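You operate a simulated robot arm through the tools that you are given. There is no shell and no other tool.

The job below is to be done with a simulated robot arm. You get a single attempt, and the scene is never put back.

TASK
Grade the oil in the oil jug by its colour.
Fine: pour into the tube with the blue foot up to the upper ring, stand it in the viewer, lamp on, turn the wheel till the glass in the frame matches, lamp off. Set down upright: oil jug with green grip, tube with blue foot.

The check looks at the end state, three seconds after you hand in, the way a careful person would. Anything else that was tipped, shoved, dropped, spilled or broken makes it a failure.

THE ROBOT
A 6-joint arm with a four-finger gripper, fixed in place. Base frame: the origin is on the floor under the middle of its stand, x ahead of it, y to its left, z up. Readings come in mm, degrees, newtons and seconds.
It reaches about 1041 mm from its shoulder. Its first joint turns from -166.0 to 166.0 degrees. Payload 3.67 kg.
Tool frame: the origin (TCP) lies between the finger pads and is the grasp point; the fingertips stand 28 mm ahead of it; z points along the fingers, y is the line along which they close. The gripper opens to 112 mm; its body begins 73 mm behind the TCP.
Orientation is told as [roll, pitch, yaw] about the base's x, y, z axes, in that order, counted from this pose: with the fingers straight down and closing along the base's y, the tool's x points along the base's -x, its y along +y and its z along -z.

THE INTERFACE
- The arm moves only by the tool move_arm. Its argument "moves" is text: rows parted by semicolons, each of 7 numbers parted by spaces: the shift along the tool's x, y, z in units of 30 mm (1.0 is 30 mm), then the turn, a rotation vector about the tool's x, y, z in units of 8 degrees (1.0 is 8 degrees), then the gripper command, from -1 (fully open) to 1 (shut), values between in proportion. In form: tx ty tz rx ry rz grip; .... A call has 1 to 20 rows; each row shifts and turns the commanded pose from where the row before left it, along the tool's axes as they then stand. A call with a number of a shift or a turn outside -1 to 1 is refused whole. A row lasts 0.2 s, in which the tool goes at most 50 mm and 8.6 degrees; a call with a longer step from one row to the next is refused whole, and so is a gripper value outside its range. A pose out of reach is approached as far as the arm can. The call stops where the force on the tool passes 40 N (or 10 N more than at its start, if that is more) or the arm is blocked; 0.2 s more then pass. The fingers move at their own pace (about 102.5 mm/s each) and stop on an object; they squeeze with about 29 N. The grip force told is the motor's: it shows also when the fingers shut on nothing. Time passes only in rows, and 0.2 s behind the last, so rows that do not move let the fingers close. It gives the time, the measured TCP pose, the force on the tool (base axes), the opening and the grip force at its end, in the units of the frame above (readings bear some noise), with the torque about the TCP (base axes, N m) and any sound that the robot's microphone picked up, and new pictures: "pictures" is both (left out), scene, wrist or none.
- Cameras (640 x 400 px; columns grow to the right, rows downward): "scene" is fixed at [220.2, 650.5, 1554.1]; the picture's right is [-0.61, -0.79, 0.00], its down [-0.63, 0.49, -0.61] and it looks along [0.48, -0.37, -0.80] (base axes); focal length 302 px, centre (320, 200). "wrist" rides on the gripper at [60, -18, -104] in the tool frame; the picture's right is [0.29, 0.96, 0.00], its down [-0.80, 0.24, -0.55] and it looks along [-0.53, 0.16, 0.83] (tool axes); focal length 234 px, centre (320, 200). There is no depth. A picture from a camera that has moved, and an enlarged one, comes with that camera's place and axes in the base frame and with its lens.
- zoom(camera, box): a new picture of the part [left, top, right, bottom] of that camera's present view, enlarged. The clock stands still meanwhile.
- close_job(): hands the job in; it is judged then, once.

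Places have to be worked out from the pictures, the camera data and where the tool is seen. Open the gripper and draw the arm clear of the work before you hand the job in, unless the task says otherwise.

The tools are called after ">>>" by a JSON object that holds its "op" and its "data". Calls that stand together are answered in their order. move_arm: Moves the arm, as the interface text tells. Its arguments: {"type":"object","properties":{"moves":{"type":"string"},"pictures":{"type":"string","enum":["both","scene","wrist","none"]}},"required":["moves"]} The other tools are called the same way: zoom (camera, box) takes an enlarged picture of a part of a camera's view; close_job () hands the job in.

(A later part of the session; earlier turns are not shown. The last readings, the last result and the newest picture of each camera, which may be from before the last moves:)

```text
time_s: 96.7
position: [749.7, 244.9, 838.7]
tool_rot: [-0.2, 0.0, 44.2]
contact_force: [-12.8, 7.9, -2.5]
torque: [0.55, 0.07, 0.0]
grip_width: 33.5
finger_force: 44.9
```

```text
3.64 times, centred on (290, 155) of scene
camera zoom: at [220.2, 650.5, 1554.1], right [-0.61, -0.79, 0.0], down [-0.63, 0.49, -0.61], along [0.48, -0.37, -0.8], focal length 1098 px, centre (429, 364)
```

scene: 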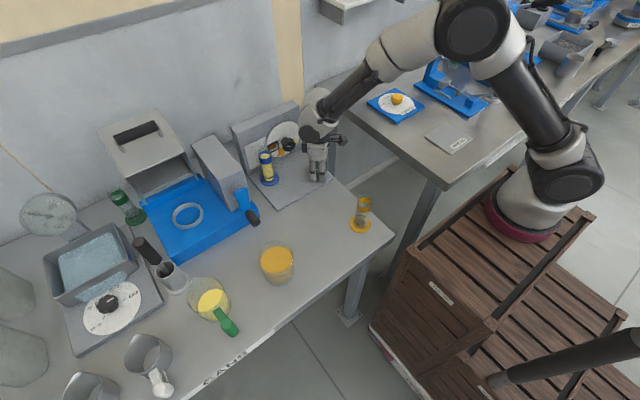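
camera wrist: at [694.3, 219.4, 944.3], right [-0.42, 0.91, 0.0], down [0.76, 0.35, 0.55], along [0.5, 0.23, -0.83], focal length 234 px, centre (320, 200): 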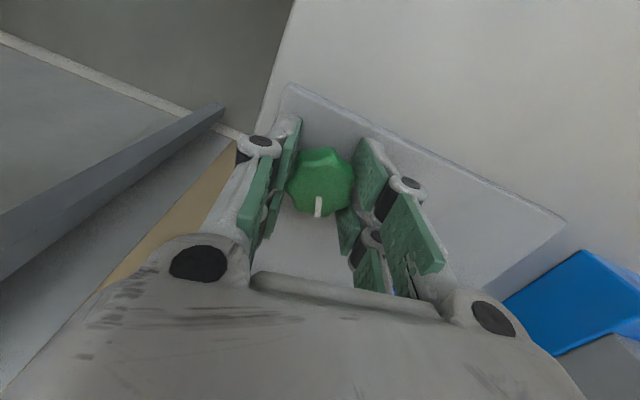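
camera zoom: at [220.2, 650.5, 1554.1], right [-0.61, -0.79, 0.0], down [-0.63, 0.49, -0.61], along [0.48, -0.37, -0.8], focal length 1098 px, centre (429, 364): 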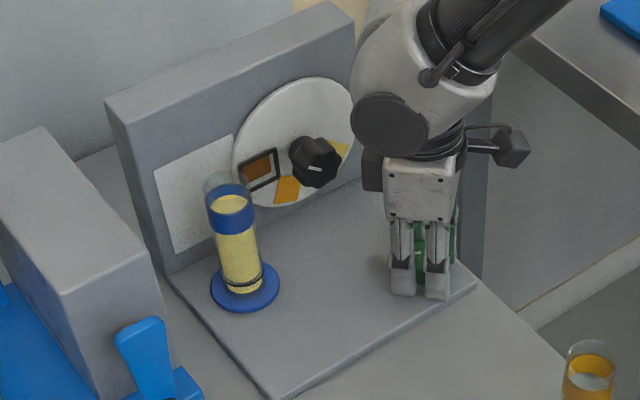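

>>> {"op": "move_arm", "data": {"moves": "0.013 0.05 0 0 0 0 1;0 0 0 0 0 -0.5 1;0 0 0 0 0 -0.5 1;0 0 0 0 0 -0.5 1;0 0 0 0 0 -0.5 1;0 0 0 0 0 -0.5 1;0 0 0 0 0 0 1", "pictures": "scene"}}

>>> {"op": "zoom", "data": {"camera": "scene", "box": [230, 100, 350, 210]}}

>>> {"op": "zoom", "data": {"camera": "wrist", "box": [220, 80, 420, 240]}}

```text
time_s: 98.3
position: [750.1, 244.4, 839.1]
tool_rot: [-0.2, -0.1, 64.1]
contact_force: [24.7, -2.1, -0.3]
torque: [0.7, -0.86, 0.01]
grip_width: 33.6
finger_force: 44.8
```

scene: 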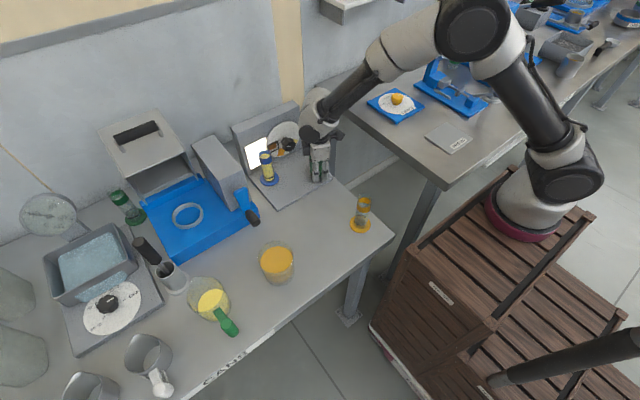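

```text
3.64 times, centred on (290, 155) of scene
camera zoom: at [220.2, 650.5, 1554.1], right [-0.61, -0.79, 0.0], down [-0.63, 0.49, -0.61], along [0.48, -0.37, -0.8], focal length 1098 px, centre (429, 364)
```

zoom: 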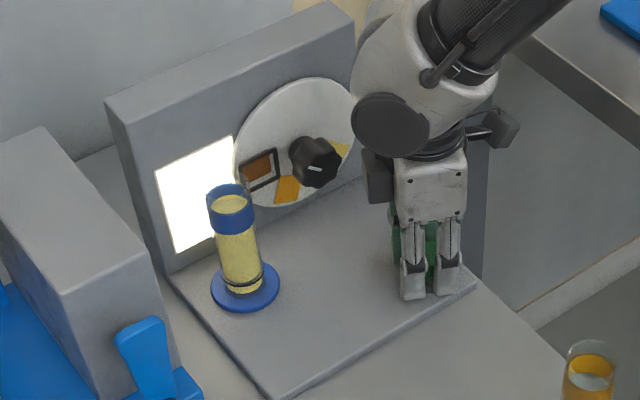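

```text
2.50 times, centred on (320, 160) of wrist
camera zoom: at [740.8, 183.6, 944.2], right [-0.99, 0.16, 0.0], down [0.13, 0.82, 0.55], along [0.09, 0.55, -0.83], focal length 585 px, centre (320, 300)
```

zoom: 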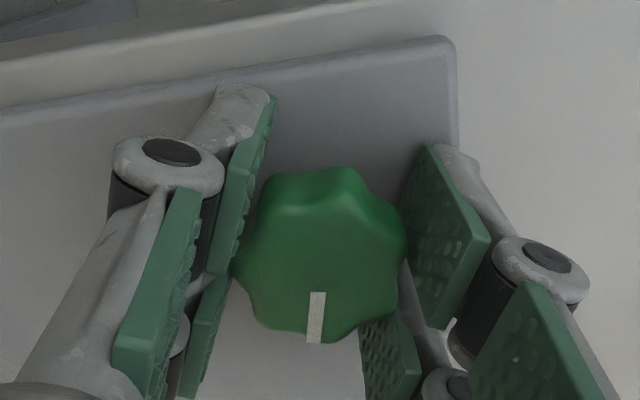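

The lamp is on: the white field glows. I turn a few degrees more for margin, then release the knob and rise.

>>> {"op": "move_arm", "data": {"moves": "-0.037 -0.075 0 0 0 0 1;0 0 0 0 0 -0.5 1;0 0 0 0 0 -0.5 1;0 0 0 0 0 0 1;0 0 0 0 0 0 0.3;0 0 0 0 0 0 0;0 0 0 0 0 0 -0.1;0 0 0 0 0 0 -0.1", "pictures": "none"}}

>>> {"op": "move_arm", "data": {"moves": "0 0 -0.3 0 0 0 -0.1;0 0 -0.6 0 0 0 -0.1;0 0 -0.8 0 0 0 -0.1;0 0 -0.8 0 0 0 -0.1;0 0 -0.8 0 0 0 -0.1;0 0 -0.8 0 0 0 -0.1;0 0 0 0 0 0 -0.1", "pictures": "both"}}

>>> {"op": "zoom", "data": {"camera": "scene", "box": [230, 100, 350, 210]}}

```text
time_s: 100.1
position: [751.1, 244.8, 837.4]
tool_rot: [-0.1, 0.1, 72.1]
contact_force: [-1.4, 0.7, 0.3]
torque: [0.01, 0.02, -0.01]
grip_width: 61.4
finger_force: 0.1
```

```text
time_s: 101.7
position: [751.1, 246.3, 964.6]
tool_rot: [-0.1, 0.0, 72.0]
contact_force: [0.1, -0.5, -1.0]
torque: [0.03, 0.03, -0.02]
grip_width: 61.5
finger_force: 0.1
camera wrist: at [749.7, 183.4, 1069.8], right [-1.0, 0.02, 0.0], down [0.02, 0.83, 0.55], along [0.01, 0.55, -0.83], focal length 234 px, centre (320, 200)
```

scene: 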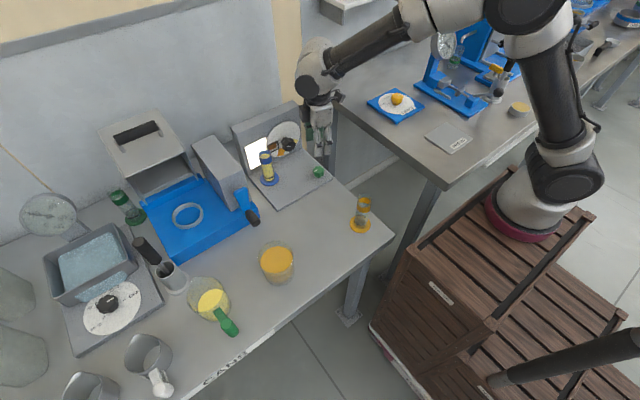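
wrist: 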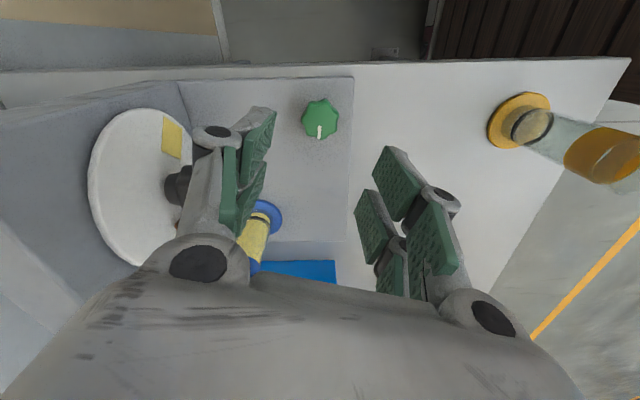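

```text
3.64 times, centred on (290, 155) of scene
camera zoom: at [220.2, 650.5, 1554.1], right [-0.61, -0.79, 0.0], down [-0.63, 0.49, -0.61], along [0.48, -0.37, -0.8], focal length 1098 px, centre (429, 364)
```

zoom: 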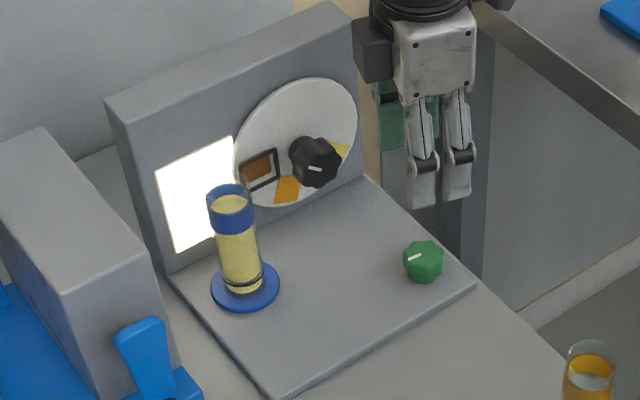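

The lamp stays on with the knob's tick towards +y. Now for the wheel: I back away, roll the wrist so the camera sits above, and bring the fingers level towards the wheel knob.

>>> {"op": "move_arm", "data": {"moves": "-0.084 0.857 0 0 0 0 -0.1;-0.084 0.857 0 0 0 0 -0.1;-0.084 0.857 0 0 0 0 -0.1;0 0 0 0 0 -0.984 -0.1;0 0 0 0 0 -0.984 -0.1;0 0 0 0 0 -0.984 -0.1;0 0 0 0 0 -0.984 -0.1;0 0 0 0 0 -0.984 -0.1;0 0 0 0 0 -0.984 -0.1;0 0 0 0 0 -0.984 -0.1;0 0 0 0 0 -0.984 -0.1;0 0 0 0 0 0 -0.1"}}

```text
time_s: 104.3
position: [680.0, 276.5, 962.2]
tool_rot: [0.0, 0.1, 135.2]
contact_force: [-0.5, 0.6, -0.3]
torque: [0.02, -0.01, -0.01]
grip_width: 61.5
finger_force: 0.1
camera wrist: at [735.8, 247.2, 1067.2], right [-0.47, -0.88, 0.0], down [-0.73, 0.39, 0.55], along [-0.49, 0.26, -0.83], focal length 234 px, centre (320, 200)
```

scene: 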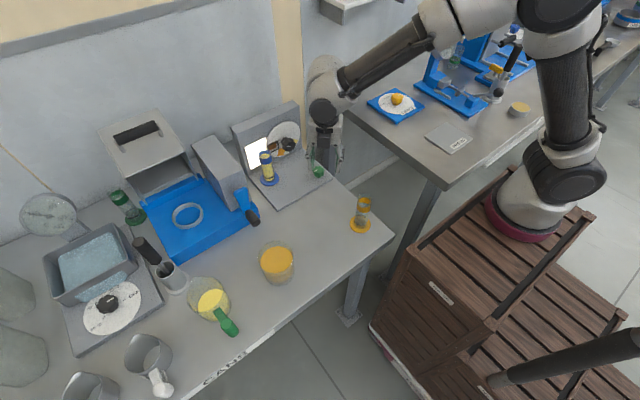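
wrist: 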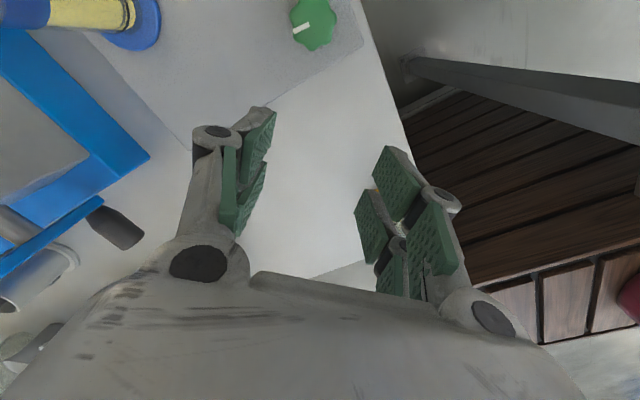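

Yaw 135° was reached without trouble. Now I pitch the fingers up to horizontal, pointing at the panel.

>>> {"op": "move_arm", "data": {"moves": "0 0 0 0.663 0.663 0 -0.1;0 0 0 0.663 0.663 0 -0.1;0 0 0 0.663 0.663 0 -0.1;0 0 0 0.663 0.663 0 -0.1;0 0 0 0.663 0.663 0 -0.1;0 0 0 0.663 0.663 0 -0.1;0 0 0 0 0 0 -0.1"}}

```text
time_s: 105.9
position: [679.1, 276.1, 960.0]
tool_rot: [-35.3, 30.1, 125.3]
contact_force: [-0.5, 0.6, 0.5]
torque: [0.0, -0.01, -0.01]
grip_width: 61.8
finger_force: 0.1
camera wrist: at [645.3, 246.7, 1074.2], right [-0.33, -0.88, -0.33], down [-0.91, 0.39, -0.13], along [0.24, 0.26, -0.93], focal length 234 px, centre (320, 200)
```

scene: 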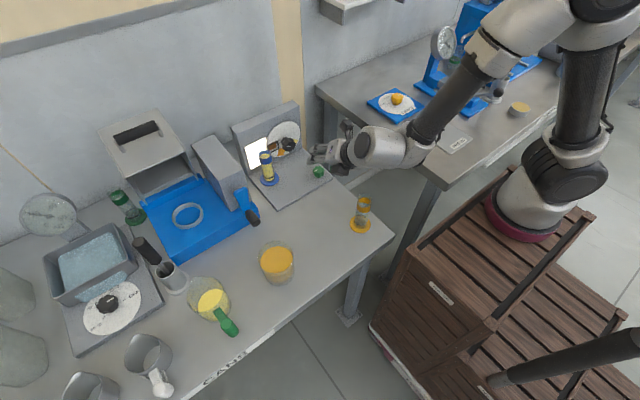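
wrist: 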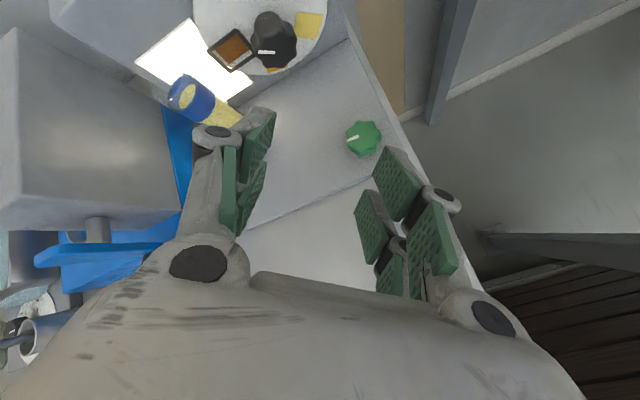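

>>> {"op": "move_arm", "data": {"moves": "0 0 0 0.663 0.663 0 -0.1;0 0 0 0.663 0.663 0 -0.1;0 0 0 0.663 0.663 0 -0.1;0 0 0 0.663 0.663 0 -0.1;0 0 0 0.663 0.663 0 -0.1;0 0 0 0.663 0.663 0 -0.1;0 0 0 0 0 0 -0.1"}}

>>> {"op": "zoom", "data": {"camera": "wrist", "box": [160, 20, 420, 200]}}

```text
time_s: 107.3
position: [681.1, 277.0, 966.7]
tool_rot: [-87.0, 44.7, 92.1]
contact_force: [-2.4, -1.7, 28.0]
torque: [-0.28, 3.82, 0.14]
grip_width: 61.6
finger_force: 0.1
stopped in row 6: the force on the tool passed its limit at 69 N (the readings are from after the stop); the commanded pose is now the measured one
camera wrist: at [580.1, 247.0, 1027.0], right [-0.02, -0.88, -0.48], down [-0.58, 0.4, -0.71], along [0.81, 0.26, -0.52], focal length 234 px, centre (320, 200)
```

scene: 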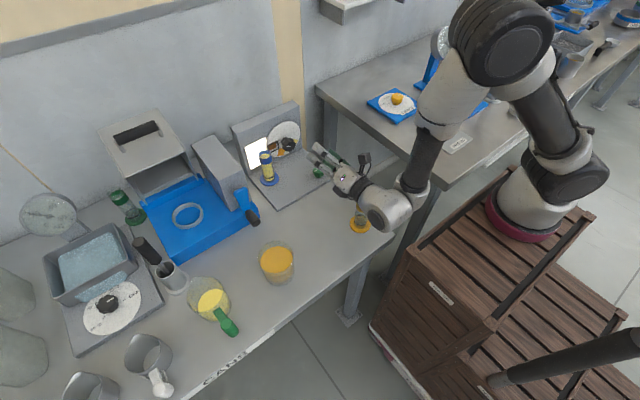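
wrist: 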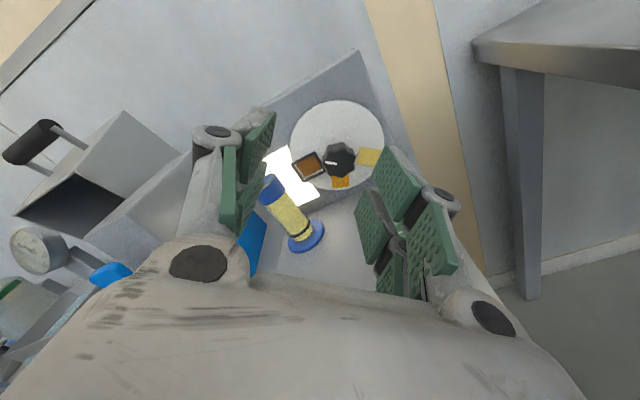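

```text
2.22 times, centred on (290, 110) of wrist
camera zoom: at [580.1, 247.0, 1027.0], right [-0.02, -0.88, -0.48], down [-0.58, 0.4, -0.71], along [0.81, 0.26, -0.52], focal length 520 px, centre (387, 400)
```

zoom: 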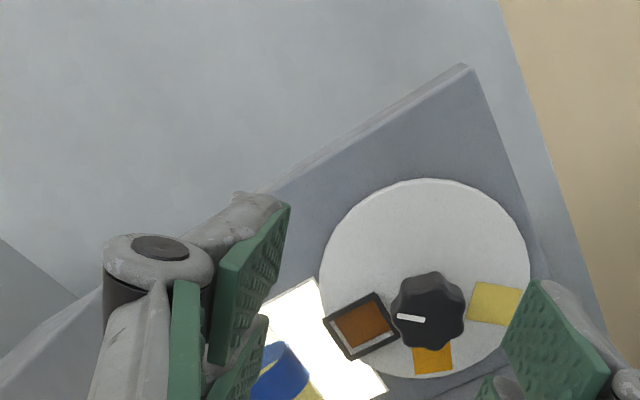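

The arm reported a contact. I must see what touched — the wrist may be near the yellow-foot tube.

>>> {"op": "zoom", "data": {"camera": "scene", "box": [320, 150, 420, 250]}}

>>> {"op": "zoom", "data": {"camera": "scene", "box": [340, 185, 400, 245]}}

```text
4.00 times, centred on (370, 200) of scene
camera zoom: at [220.2, 650.5, 1554.1], right [-0.61, -0.79, 0.0], down [-0.63, 0.49, -0.61], along [0.48, -0.37, -0.8], focal length 1208 px, centre (120, 200)
```

zoom: 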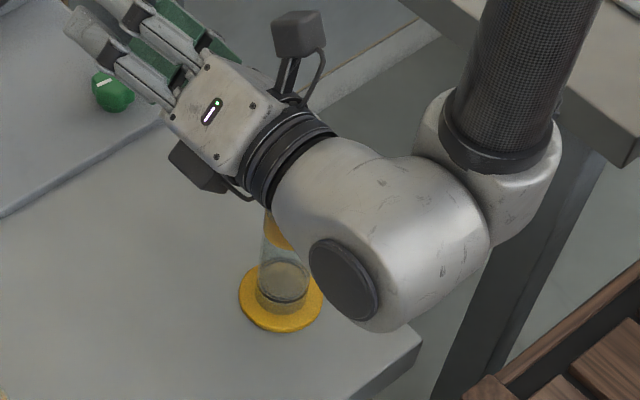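

```text
6.67 times, centred on (370, 215) of scene
camera zoom: at [220.2, 650.5, 1554.1], right [-0.61, -0.79, 0.0], down [-0.63, 0.49, -0.61], along [0.48, -0.37, -0.8], focal length 2013 px, centre (-13, 100)
```

zoom: 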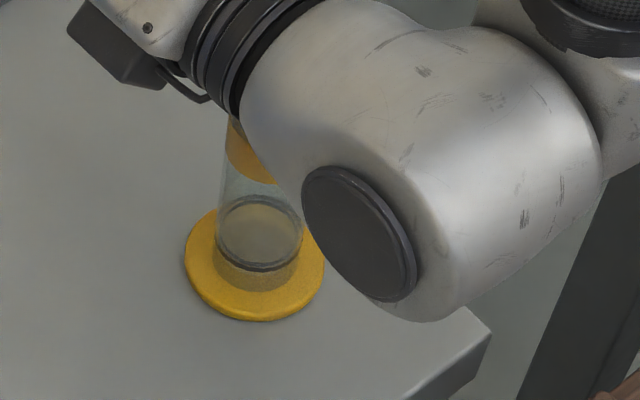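

The wrist's underside came down on the rim of the yellow-foot tube; it is still upright and not displaced. I lift straight up off it at once.

>>> {"op": "move_arm", "data": {"moves": "0.117 -0.119 -0.007 0 0 0 -0.1;0.117 -0.119 -0.007 0 0 0 -0.1;0.234 -0.238 -0.014 0 0 0 -0.1;0.234 -0.238 -0.014 0 0 0 -0.1;0.468 -0.476 -0.028 0 0 0 -0.1;0.468 -0.476 -0.028 0 0 0 -0.1;0.468 -0.476 -0.028 0 0 0 -0.1;0 0 0 0 0 0 -0.1"}}

>>> {"op": "zoom", "data": {"camera": "scene", "box": [290, 190, 400, 270]}}

```text
time_s: 109.1
position: [680.8, 278.3, 1055.7]
tool_rot: [-86.7, 44.7, 92.3]
contact_force: [0.1, -0.5, 0.0]
torque: [-0.02, 0.04, -0.01]
grip_width: 61.7
finger_force: 0.0
camera wrist: at [580.6, 249.0, 1115.1], right [-0.02, -0.88, -0.48], down [-0.58, 0.4, -0.71], along [0.81, 0.26, -0.52], focal length 234 px, centre (320, 200)
```

scene: 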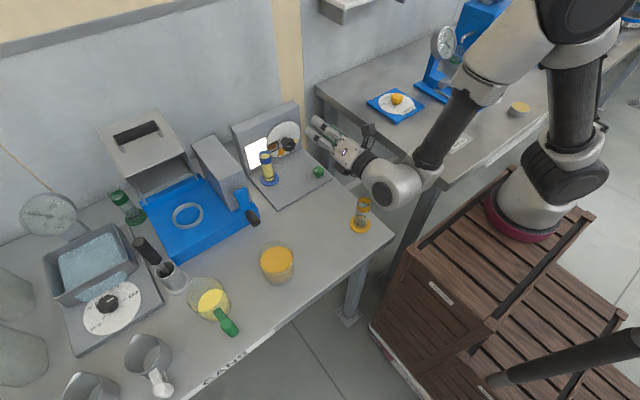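
wrist: 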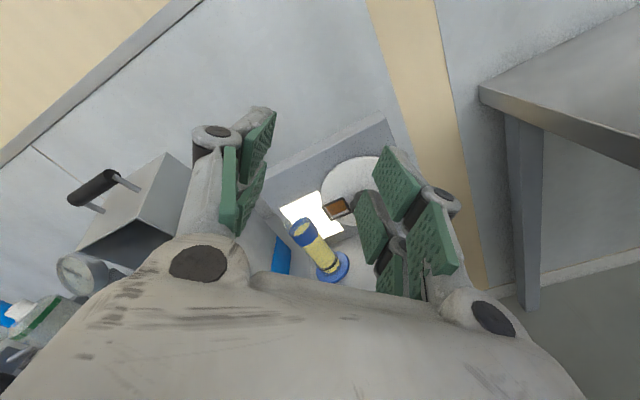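

```text
5.00 times, centred on (345, 230) of scene
camera zoom: at [220.2, 650.5, 1554.1], right [-0.61, -0.79, 0.0], down [-0.63, 0.49, -0.61], along [0.48, -0.37, -0.8], focal length 1510 px, centre (195, 50)
```

zoom: 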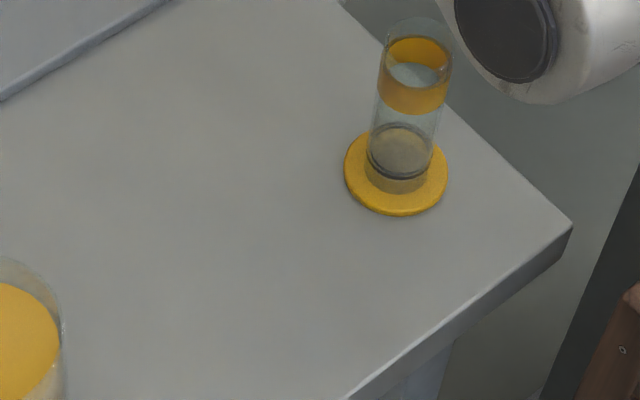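

The yellow-foot tube matches its first picture exactly, so nothing was moved. A level approach leaves too little room beside that tube, so I'll approach the wheel knob at 45° from above instead; first I swing the hand back to that attitude up here.

>>> {"op": "move_arm", "data": {"moves": "0 0 0 -0.663 -0.663 0 -0.1;0 0 0 -0.663 -0.663 0 -0.1;0 0 0 -0.663 -0.663 0 -0.1;0 0 0 -0.663 -0.663 0 -0.1;0 0 0 -0.663 -0.663 0 -0.1;0 0 0 -0.663 -0.663 0 -0.1;0 0 0 0 0 0.99 -0.1;0 0 0 0 0 0.99 -0.1;0 0 0 0 0 0.99 -0.1;0 0 0 0 0 0.99 -0.1;0 0 0 0 0 0.99 -0.1;0 0 0 0 0 0.99 -0.1;0 0 0 0 0 0.99 -0.1;0 0 0 0 0 0.99 -0.1;0 0 0 0 0 0 -0.1"}}

```text
time_s: 112.3
position: [680.9, 277.9, 1055.9]
tool_rot: [-41.0, -12.6, 76.3]
contact_force: [-0.2, -0.4, -0.3]
torque: [0.01, 0.03, 0.01]
grip_width: 61.7
finger_force: 0.0
camera wrist: at [609.8, 215.4, 1131.3], right [-0.74, 0.03, -0.68], down [-0.36, 0.83, 0.43], along [0.58, 0.56, -0.6], focal length 234 px, centre (320, 200)
```

scene: 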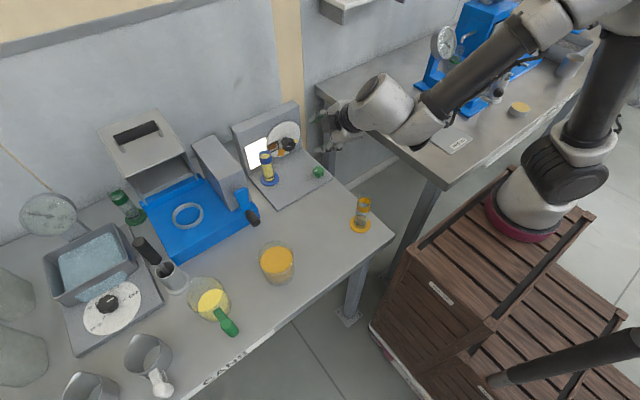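
wrist: 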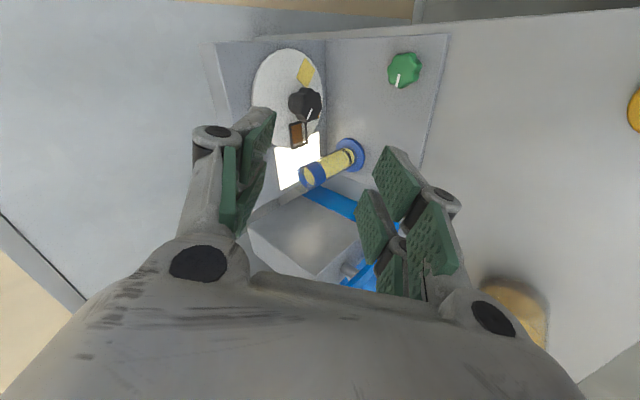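

>>> {"op": "move_arm", "data": {"moves": "0 0 0 0 0 0.99 -0.1;0 0 0 0 0 0.99 -0.1;0 0 0 0 0 0.99 -0.1;0 0 0 0 0 0.99 -0.1;0 0 0 0 0 0.99 -0.1;0 0 0 0 0 0.99 -0.1;0 0 0 0 0 0.99 -0.1;0 0 0 0 0 0.99 -0.1;0 0 0 0 0 0.99 -0.1;0 0 0 0 0 0 -0.1"}}

>>> {"op": "zoom", "data": {"camera": "wrist", "box": [160, 20, 420, 200]}}

```text
time_s: 114.5
position: [680.6, 276.5, 1054.8]
tool_rot: [-0.1, -42.6, 0.1]
contact_force: [0.2, -0.2, -0.5]
torque: [0.0, 0.01, 0.01]
grip_width: 61.8
finger_force: 0.0
camera wrist: at [567.4, 258.4, 1091.7], right [-0.21, 0.96, -0.2], down [0.21, 0.24, 0.95], along [0.95, 0.16, -0.25], focal length 234 px, centre (320, 200)
```

scene: 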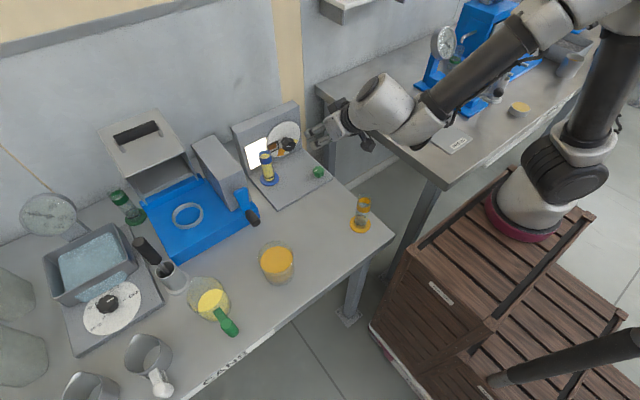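
wrist: 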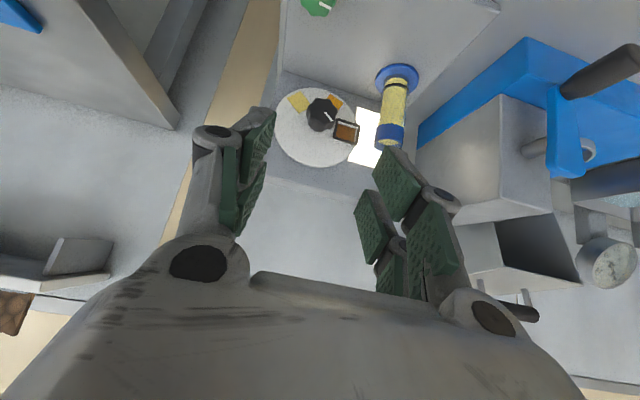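

```text
2.22 times, centred on (290, 110) of wrist
camera zoom: at [567.4, 258.4, 1091.7], right [-0.21, 0.96, -0.2], down [0.21, 0.24, 0.95], along [0.95, 0.16, -0.25], focal length 520 px, centre (387, 400)
```

zoom: 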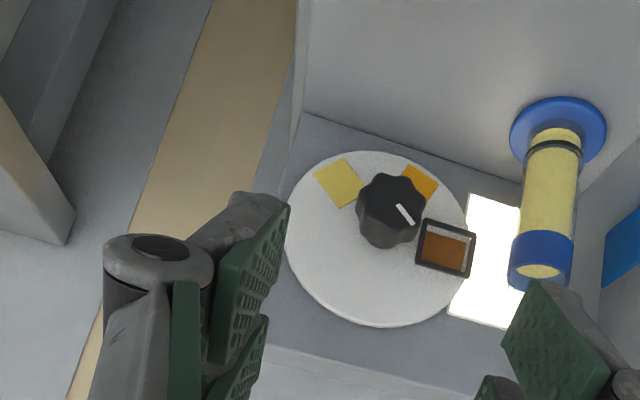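

The hand is now at 47° down, level in roll. I measure the wheel carefully from here.

>>> {"op": "zoom", "data": {"camera": "wrist", "box": [270, 80, 370, 175]}}

>>> {"op": "zoom", "data": {"camera": "scene", "box": [262, 115, 312, 165]}}

```text
4.21 times, centred on (320, 128) of wrist
camera zoom: at [567.4, 258.4, 1091.7], right [-0.21, 0.96, -0.2], down [0.21, 0.24, 0.95], along [0.95, 0.16, -0.25], focal length 986 px, centre (320, 505)
```

zoom: 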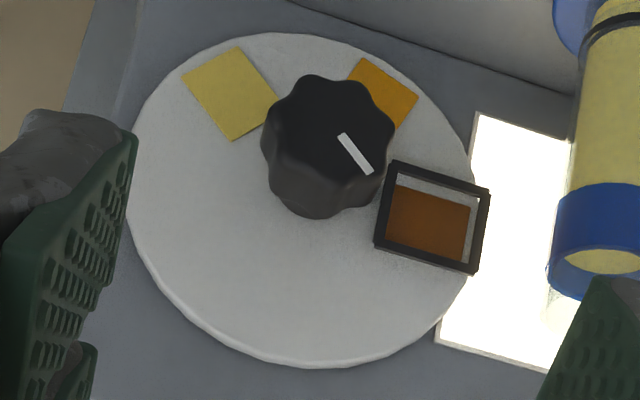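

```text
8.00 times, centred on (287, 140) of scene
camera zoom: at [220.2, 650.5, 1554.1], right [-0.61, -0.79, 0.0], down [-0.63, 0.49, -0.61], along [0.48, -0.37, -0.8], focal length 2416 px, centre (584, 680)
```

zoom: 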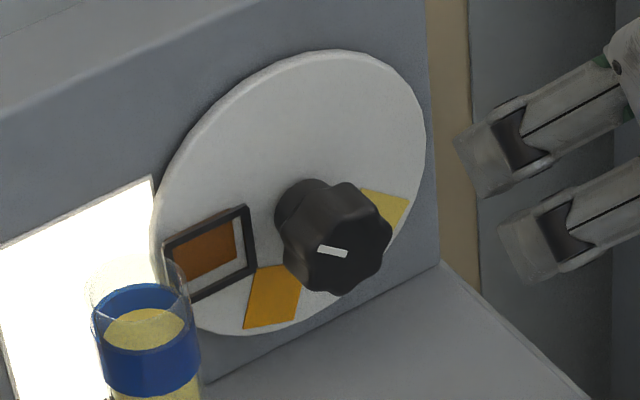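

I judge the disc centre at about (886, 285, 896), the frame's front near x = 876 and the knob's face near x = 850. Yellow must turn roughly 140° clockwise (seen from the front) into the frame. I lean the hand 20° left and go to a point before the knob.

>>> {"op": "move_arm", "data": {"moves": "0 0 0 0.613 0 -0.564 -0.05;0 0 0 0.613 0 -0.564 -0.05;0 0 0 0.613 0 -0.564 -0.05;0.119 0.259 0.727 0 0 0 -0.05;0.119 0.259 0.727 0 0 0 -0.05;0.119 0.259 0.727 0 0 0 -0.05;0.119 0.259 0.727 0 0 0 -0.05;0.119 0.259 0.727 0 0 0 -0.05;0.119 0.259 0.727 0 0 0 -0.05;0.119 0.259 0.727 0 0 0 -0.05;0 0 0 0 0 0 -0.05"}}

>>> {"op": "zoom", "data": {"camera": "wrist", "box": [200, 50, 420, 220]}}

>>> {"op": "zoom", "data": {"camera": "scene", "box": [240, 90, 360, 200]}}

```text
time_s: 116.9
position: [764.9, 285.4, 912.8]
tool_rot: [-26.3, -39.6, 17.7]
contact_force: [0.8, -0.2, -0.9]
torque: [0.0, -0.01, 0.01]
grip_width: 58.9
finger_force: 0.0
camera wrist: at [651.8, 279.9, 953.7], right [-0.21, 0.83, -0.51], down [0.21, 0.55, 0.81], along [0.95, 0.07, -0.29], focal length 234 px, centre (320, 200)
```

scene: 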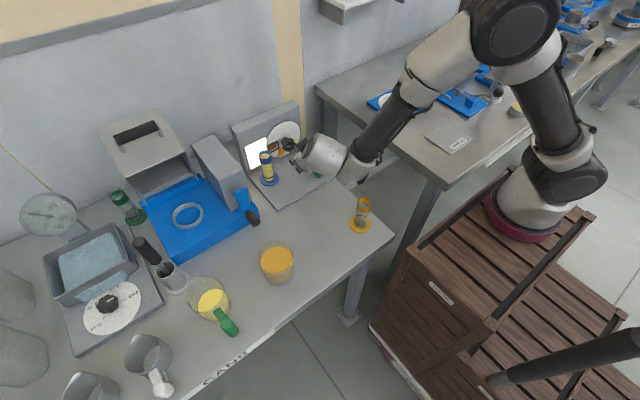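
wrist: 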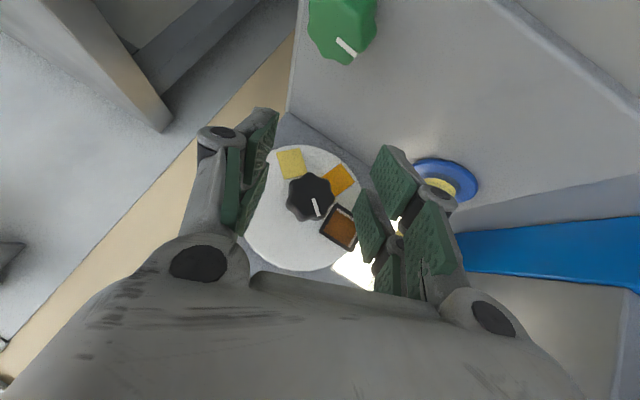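

```text
2.35 times, centred on (310, 135) of wrist
camera zoom: at [651.8, 279.9, 953.7], right [-0.21, 0.83, -0.51], down [0.21, 0.55, 0.81], along [0.95, 0.07, -0.29], focal length 551 px, centre (344, 353)
```

zoom: 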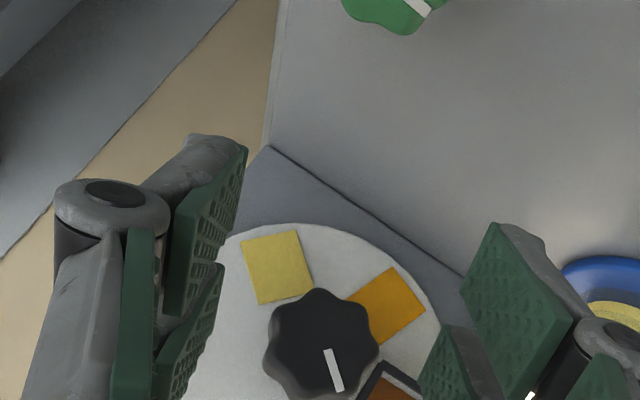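

```text
3.64 times, centred on (300, 145) of scene
camera zoom: at [220.2, 650.5, 1554.1], right [-0.61, -0.79, 0.0], down [-0.63, 0.49, -0.61], along [0.48, -0.37, -0.8], focal length 1098 px, centre (393, 400)
```

zoom: 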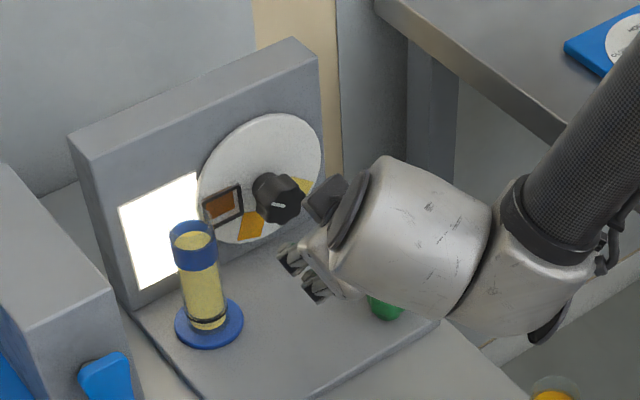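

The knob face is at about (849, 284.5, 896). I align with its axis and move in, stopping short for a look.

>>> {"op": "move_arm", "data": {"moves": "-0.223 0.102 0.585 0 0 0 -0.05;-0.223 0.102 0.585 0 0 0 -0.05;-0.286 0 0.263 0 0 0 -0.05;0 0 0 0 0 0 -0.05"}}

>>> {"op": "zoom", "data": {"camera": "wrist", "box": [220, 100, 420, 260]}}

>>> {"op": "zoom", "data": {"camera": "scene", "box": [255, 110, 325, 175]}}

```text
time_s: 117.9
position: [813.0, 283.5, 897.4]
tool_rot: [-26.5, -39.4, 17.6]
contact_force: [0.0, 0.0, 0.3]
torque: [0.03, -0.02, -0.01]
grip_width: 58.9
finger_force: 0.1
camera wrist: at [699.7, 279.3, 937.8], right [-0.21, 0.83, -0.51], down [0.21, 0.55, 0.81], along [0.95, 0.07, -0.29], focal length 234 px, centre (320, 200)
```

scene: 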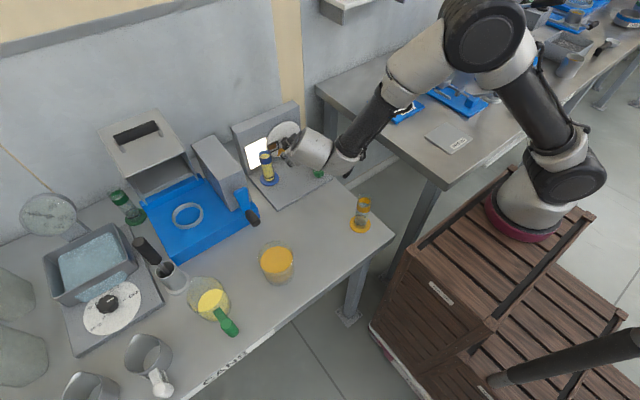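
wrist: 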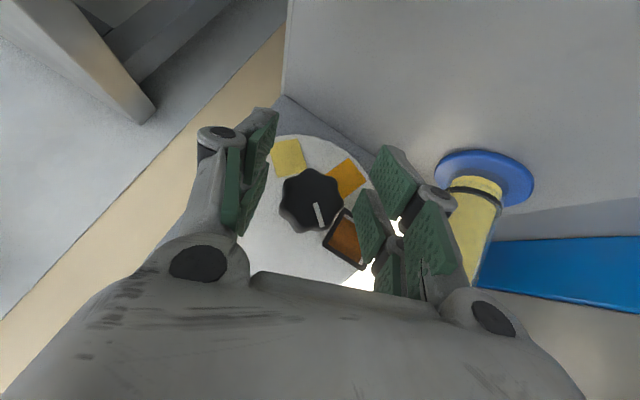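

```text
2.50 times, centred on (320, 180) of wrist
camera zoom: at [699.7, 279.3, 937.8], right [-0.21, 0.83, -0.51], down [0.21, 0.55, 0.81], along [0.95, 0.07, -0.29], focal length 585 px, centre (320, 250)
```

zoom: 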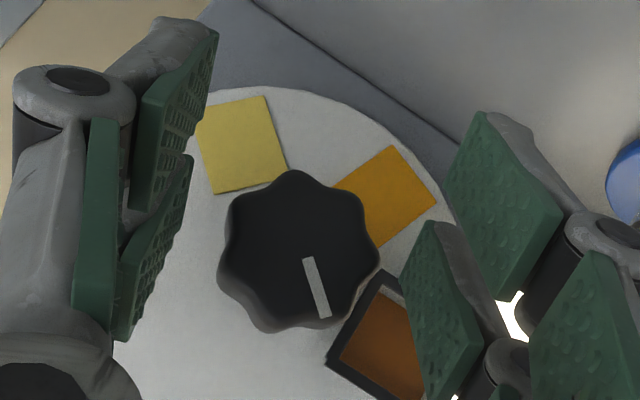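

```text
6.15 times, centred on (290, 142) of scene
camera zoom: at [220.2, 650.5, 1554.1], right [-0.61, -0.79, 0.0], down [-0.63, 0.49, -0.61], along [0.48, -0.37, -0.8], focal length 1858 px, centre (505, 554)
```

zoom: 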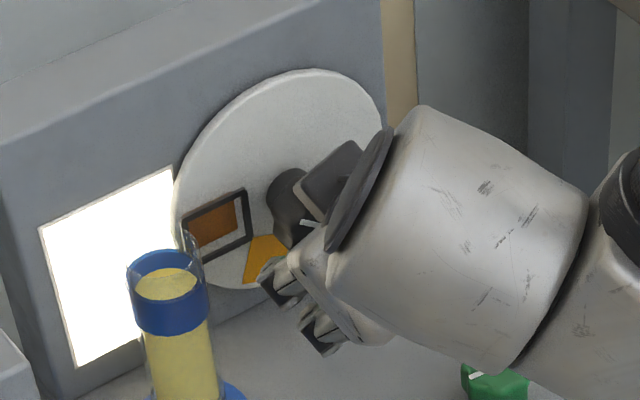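

The knob lies centred between the fingers. I advance the last 21 mm, keeping the tips short of the frame.

>>> {"op": "move_arm", "data": {"moves": "-0.143 0.015 0.189 0 0 0 -0.05;-0.143 0.015 0.189 0 0 0 -0.05;-0.143 0.015 0.189 0 0 0 -0.05;0 0 0 0 0 0 -0.05"}}

>>> {"op": "zoom", "data": {"camera": "wrist", "box": [220, 100, 420, 260]}}

>>> {"op": "zoom", "data": {"camera": "scene", "box": [255, 110, 325, 175]}}

```text
time_s: 118.9
position: [833.2, 285.0, 894.0]
tool_rot: [-26.5, -39.5, 17.7]
contact_force: [0.2, -0.4, 0.1]
torque: [0.0, 0.01, 0.05]
grip_width: 58.7
finger_force: 0.0
camera wrist: at [718.4, 279.7, 935.2], right [-0.21, 0.83, -0.51], down [0.21, 0.55, 0.81], along [0.95, 0.07, -0.29], focal length 234 px, centre (320, 200)
```

scene: 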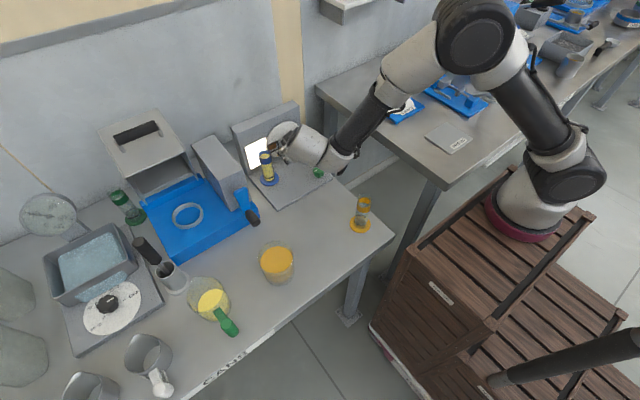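
wrist: 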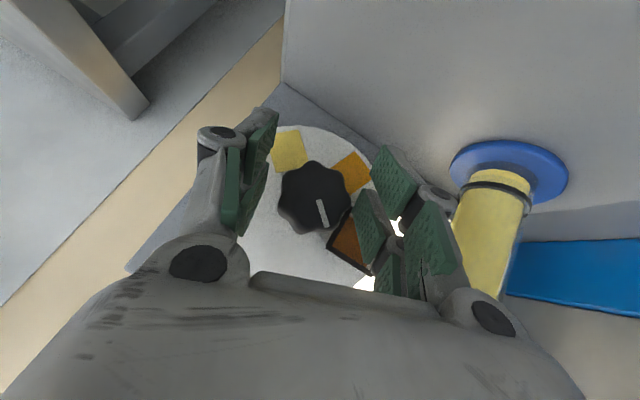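

```text
2.50 times, centred on (320, 180) of wrist
camera zoom: at [718.4, 279.7, 935.2], right [-0.21, 0.83, -0.51], down [0.21, 0.55, 0.81], along [0.95, 0.07, -0.29], focal length 585 px, centre (320, 250)
```

zoom: 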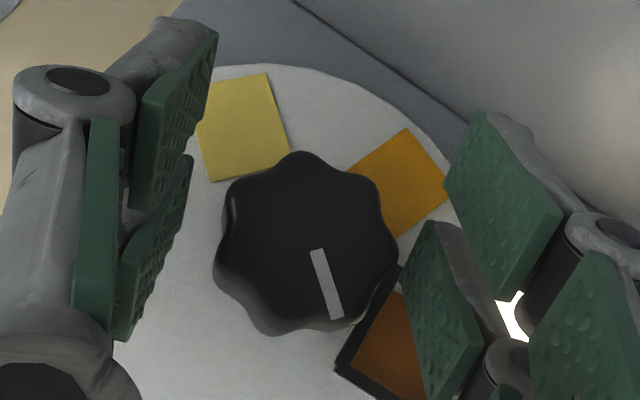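

```text
6.15 times, centred on (290, 142) of scene
camera zoom: at [220.2, 650.5, 1554.1], right [-0.61, -0.79, 0.0], down [-0.63, 0.49, -0.61], along [0.48, -0.37, -0.8], focal length 1858 px, centre (505, 554)
```

zoom: 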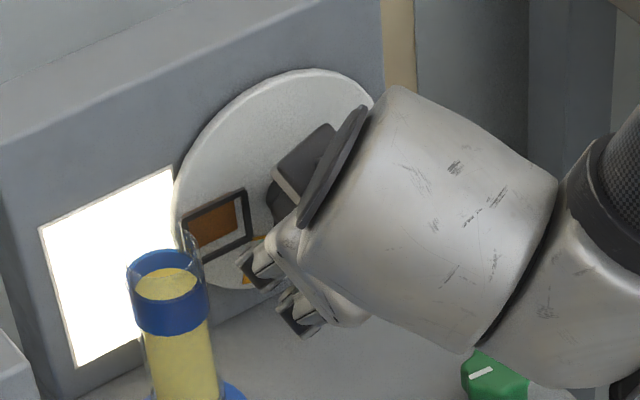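

The pads overlap the knob by about 15 mm. I close gradually onto it.

>>> {"op": "move_arm", "data": {"moves": "0 0 0 0 0 0 0.05;0 0 0 0 0 0 0.12;0 0 0 0 0 0 0.18;0 0 0 0 0 0 0.24;0 0 0 0 0 0 0.3;0 0 0 0 0 0 0.4;0 0 0 0 0 0 0.5"}}

>>> {"op": "zoom", "data": {"camera": "wrist", "box": [220, 100, 420, 260]}}

```text
time_s: 120.5
position: [831.1, 285.5, 894.4]
tool_rot: [-26.4, -39.5, 17.7]
contact_force: [-0.3, 2.0, -0.7]
torque: [-0.02, 0.07, -0.04]
grip_width: 40.7
finger_force: 44.6
camera wrist: at [718.2, 279.9, 935.1], right [-0.22, 0.83, -0.51], down [0.21, 0.55, 0.81], along [0.95, 0.07, -0.29], focal length 234 px, centre (320, 200)
```

scene: 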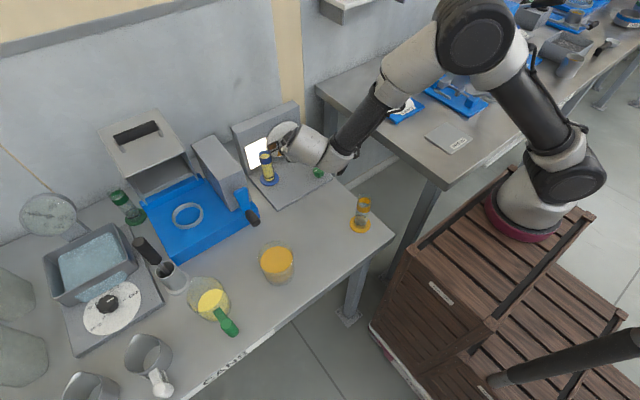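
wrist: 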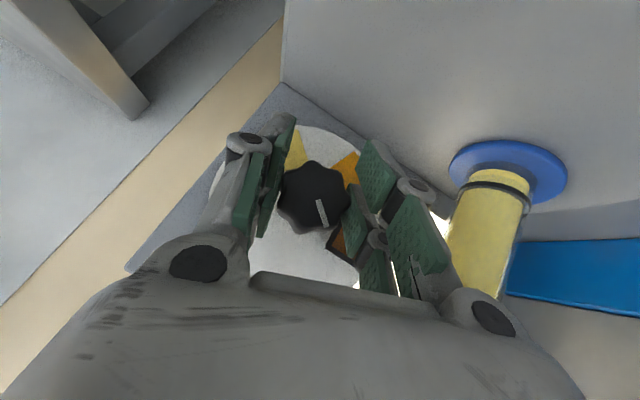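

```text
2.50 times, centred on (320, 180) of wrist
camera zoom: at [718.2, 279.9, 935.1], right [-0.22, 0.83, -0.51], down [0.21, 0.55, 0.81], along [0.95, 0.07, -0.29], focal length 585 px, centre (320, 250)
```

zoom: 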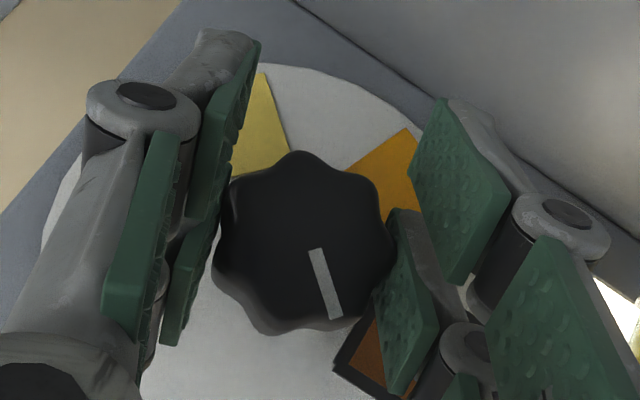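

Gripped with balanced forces. I begin to turn the wheel clockwise about the knob's axis: 20° first.

>>> {"op": "move_arm", "data": {"moves": "0 0 0 -0.23 0 0.2115 0.6;0 0 0 -0.46 0 0.423 0.6;0 0 0 -0.46 0 0.423 0.6;0 0 0 -0.46 0 0.423 0.6;0 0 0 -0.23 0 0.2115 0.6;0 0 0 0 0 0 0.6"}}

>>> {"op": "zoom", "data": {"camera": "wrist", "box": [220, 100, 420, 260]}}

>>> {"op": "zoom", "data": {"camera": "scene", "box": [255, 110, 325, 175]}}

```text
time_s: 121.9
position: [832.6, 284.6, 894.3]
tool_rot: [0.0, -42.7, 0.1]
contact_force: [5.0, -5.0, 5.2]
torque: [-0.01, -0.73, -0.06]
grip_width: 41.0
finger_force: 44.3
camera wrist: at [718.1, 266.8, 930.9], right [-0.22, 0.96, -0.19], down [0.21, 0.24, 0.95], along [0.95, 0.16, -0.25], focal length 234 px, centre (320, 200)
```

scene: 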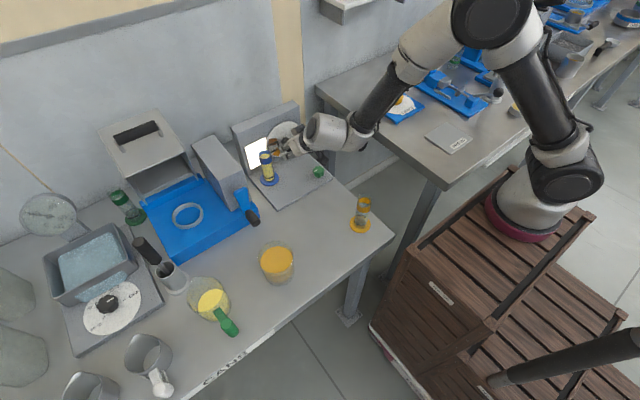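
wrist: 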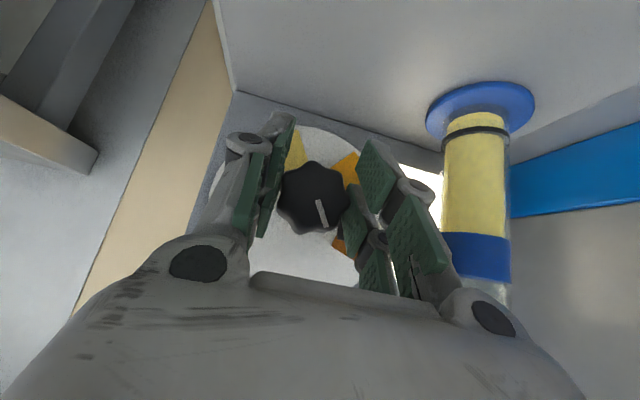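

```text
2.50 times, centred on (320, 180) of wrist
camera zoom: at [718.1, 266.8, 930.9], right [-0.22, 0.96, -0.19], down [0.21, 0.24, 0.95], along [0.95, 0.16, -0.25], focal length 585 px, centre (320, 250)
```

zoom: 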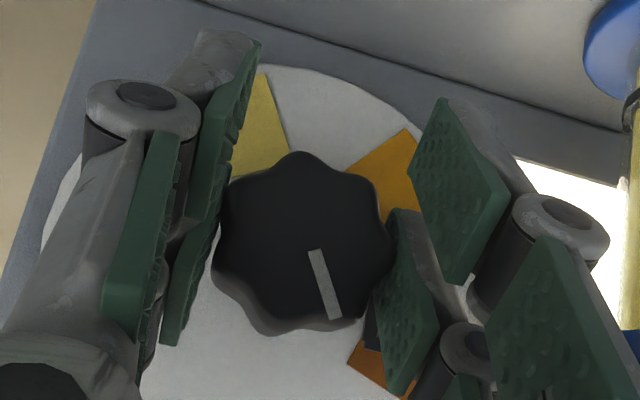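

```text
6.15 times, centred on (290, 142) of scene
camera zoom: at [220.2, 650.5, 1554.1], right [-0.61, -0.79, 0.0], down [-0.63, 0.49, -0.61], along [0.48, -0.37, -0.8], focal length 1858 px, centre (505, 554)
```

zoom: 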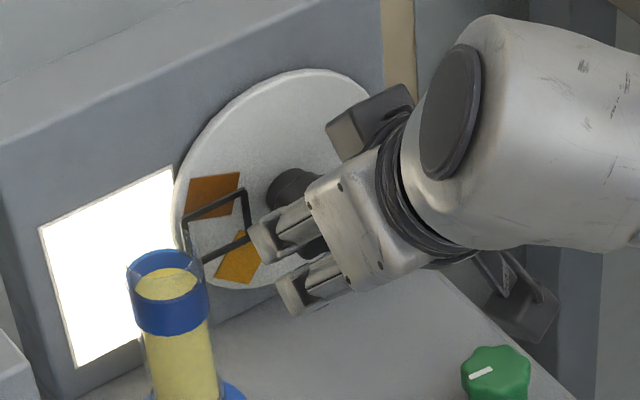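

The wheel follows exactly: brown moves up out of the frame, amber comes up behind. I continue by 25° more.

>>> {"op": "move_arm", "data": {"moves": "0 0 0 -0.46 0 0.423 0.6;0 0 0 -0.46 0 0.423 0.6;0 0 0 -0.46 0 0.423 0.6;0 0 0 -0.46 0 0.423 0.6;0 0 0 -0.46 0 0.423 0.6;0 0 0 0 0 0 0.6"}}

>>> {"op": "zoom", "data": {"camera": "scene", "box": [255, 110, 325, 175]}}

```text
time_s: 123.3
position: [830.5, 285.3, 894.5]
tool_rot: [16.0, -41.2, -10.8]
contact_force: [-4.0, -20.0, 1.4]
torque: [0.01, 0.3, -0.66]
grip_width: 40.9
finger_force: 45.4
out of reach, approached as far as the arm can: row 3, 4, 5
camera wrist: at [718.2, 260.5, 927.1], right [-0.21, 0.98, 0.01], down [0.22, 0.04, 0.98], along [0.95, 0.21, -0.22], focal length 234 px, centre (320, 200)
```

scene: 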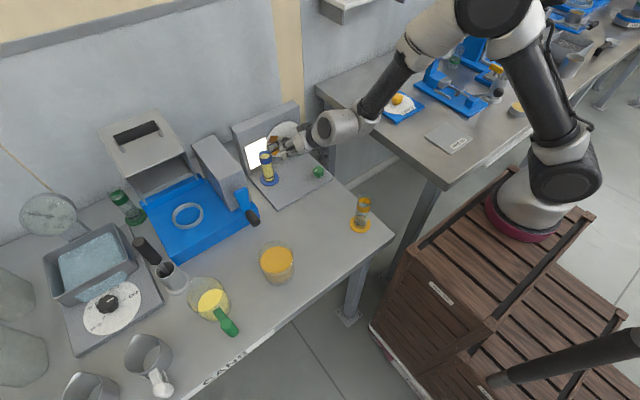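
wrist: 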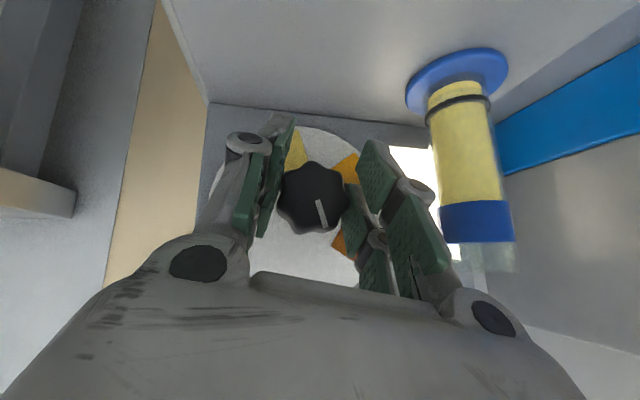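

```text
6.15 times, centred on (290, 142) of scene
camera zoom: at [220.2, 650.5, 1554.1], right [-0.61, -0.79, 0.0], down [-0.63, 0.49, -0.61], along [0.48, -0.37, -0.8], focal length 1858 px, centre (505, 554)
```

zoom: 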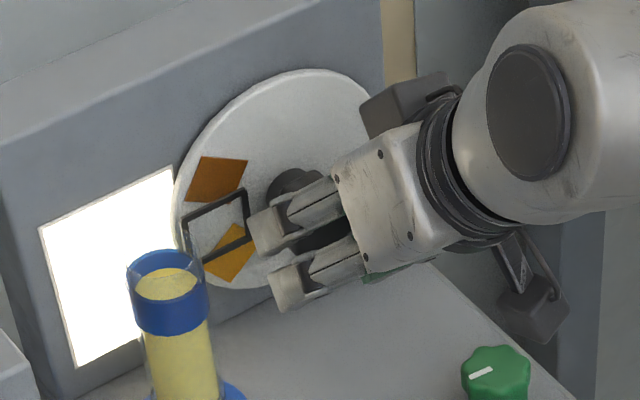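

The arm reaches its limit at about +12° lean, so the wheel has turned 32° in all. I open the fingers around the knob and swing back to −40° lean to take a new grip.

>>> {"op": "move_arm", "data": {"moves": "0 0 0 0 0 0 0.2;0 0 0 0 0 0 -0.07;0 0 0 0 0 0 -0.07;0 0 0 0.46 0 -0.423 -0.07;0 0 0 0.46 0 -0.423 -0.07;0 0 0 0.46 0 -0.423 -0.07;0 0 0 0 0 0 -0.07", "pictures": "scene"}}

>>> {"op": "zoom", "data": {"camera": "scene", "box": [255, 110, 325, 175]}}

>>> {"op": "zoom", "data": {"camera": "wrist", "box": [220, 100, 420, 260]}}

```text
time_s: 124.9
position: [832.2, 284.1, 893.5]
tool_rot: [-4.3, -42.4, 2.9]
contact_force: [0.0, -0.2, -0.5]
torque: [0.01, 0.01, 0.01]
grip_width: 60.0
finger_force: 0.0
```

scene: 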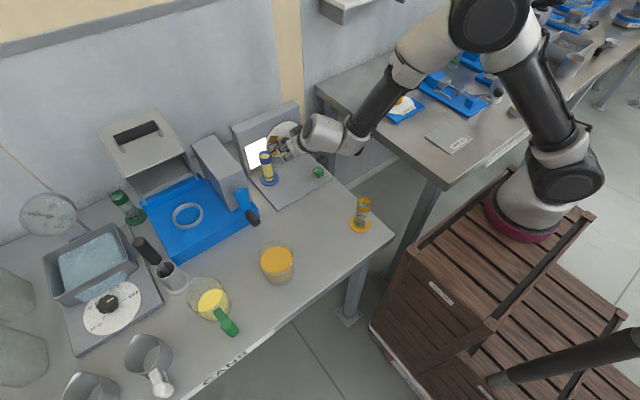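

```text
6.15 times, centred on (290, 142) of scene
camera zoom: at [220.2, 650.5, 1554.1], right [-0.61, -0.79, 0.0], down [-0.63, 0.49, -0.61], along [0.48, -0.37, -0.8], focal length 1858 px, centre (505, 554)
```

zoom: 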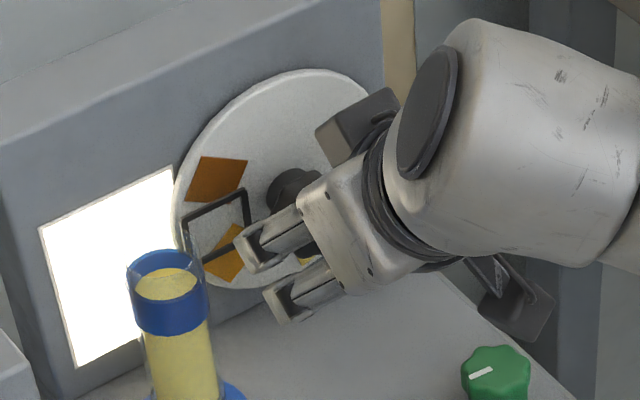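

```text
2.50 times, centred on (320, 180) of wrist
camera zoom: at [719.2, 269.0, 931.8], right [-0.21, 0.95, -0.25], down [0.21, 0.29, 0.93], along [0.95, 0.15, -0.27], focal length 585 px, centre (320, 250)
```

zoom: 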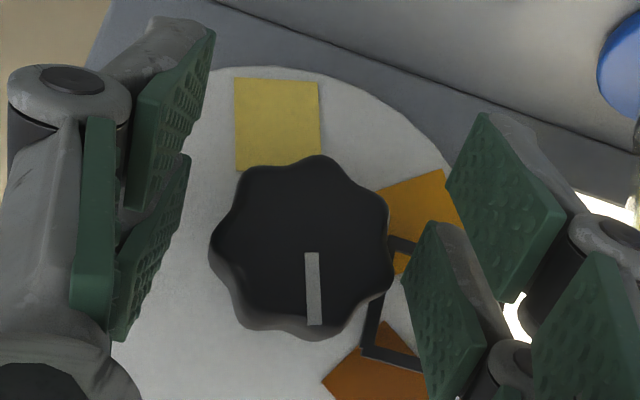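

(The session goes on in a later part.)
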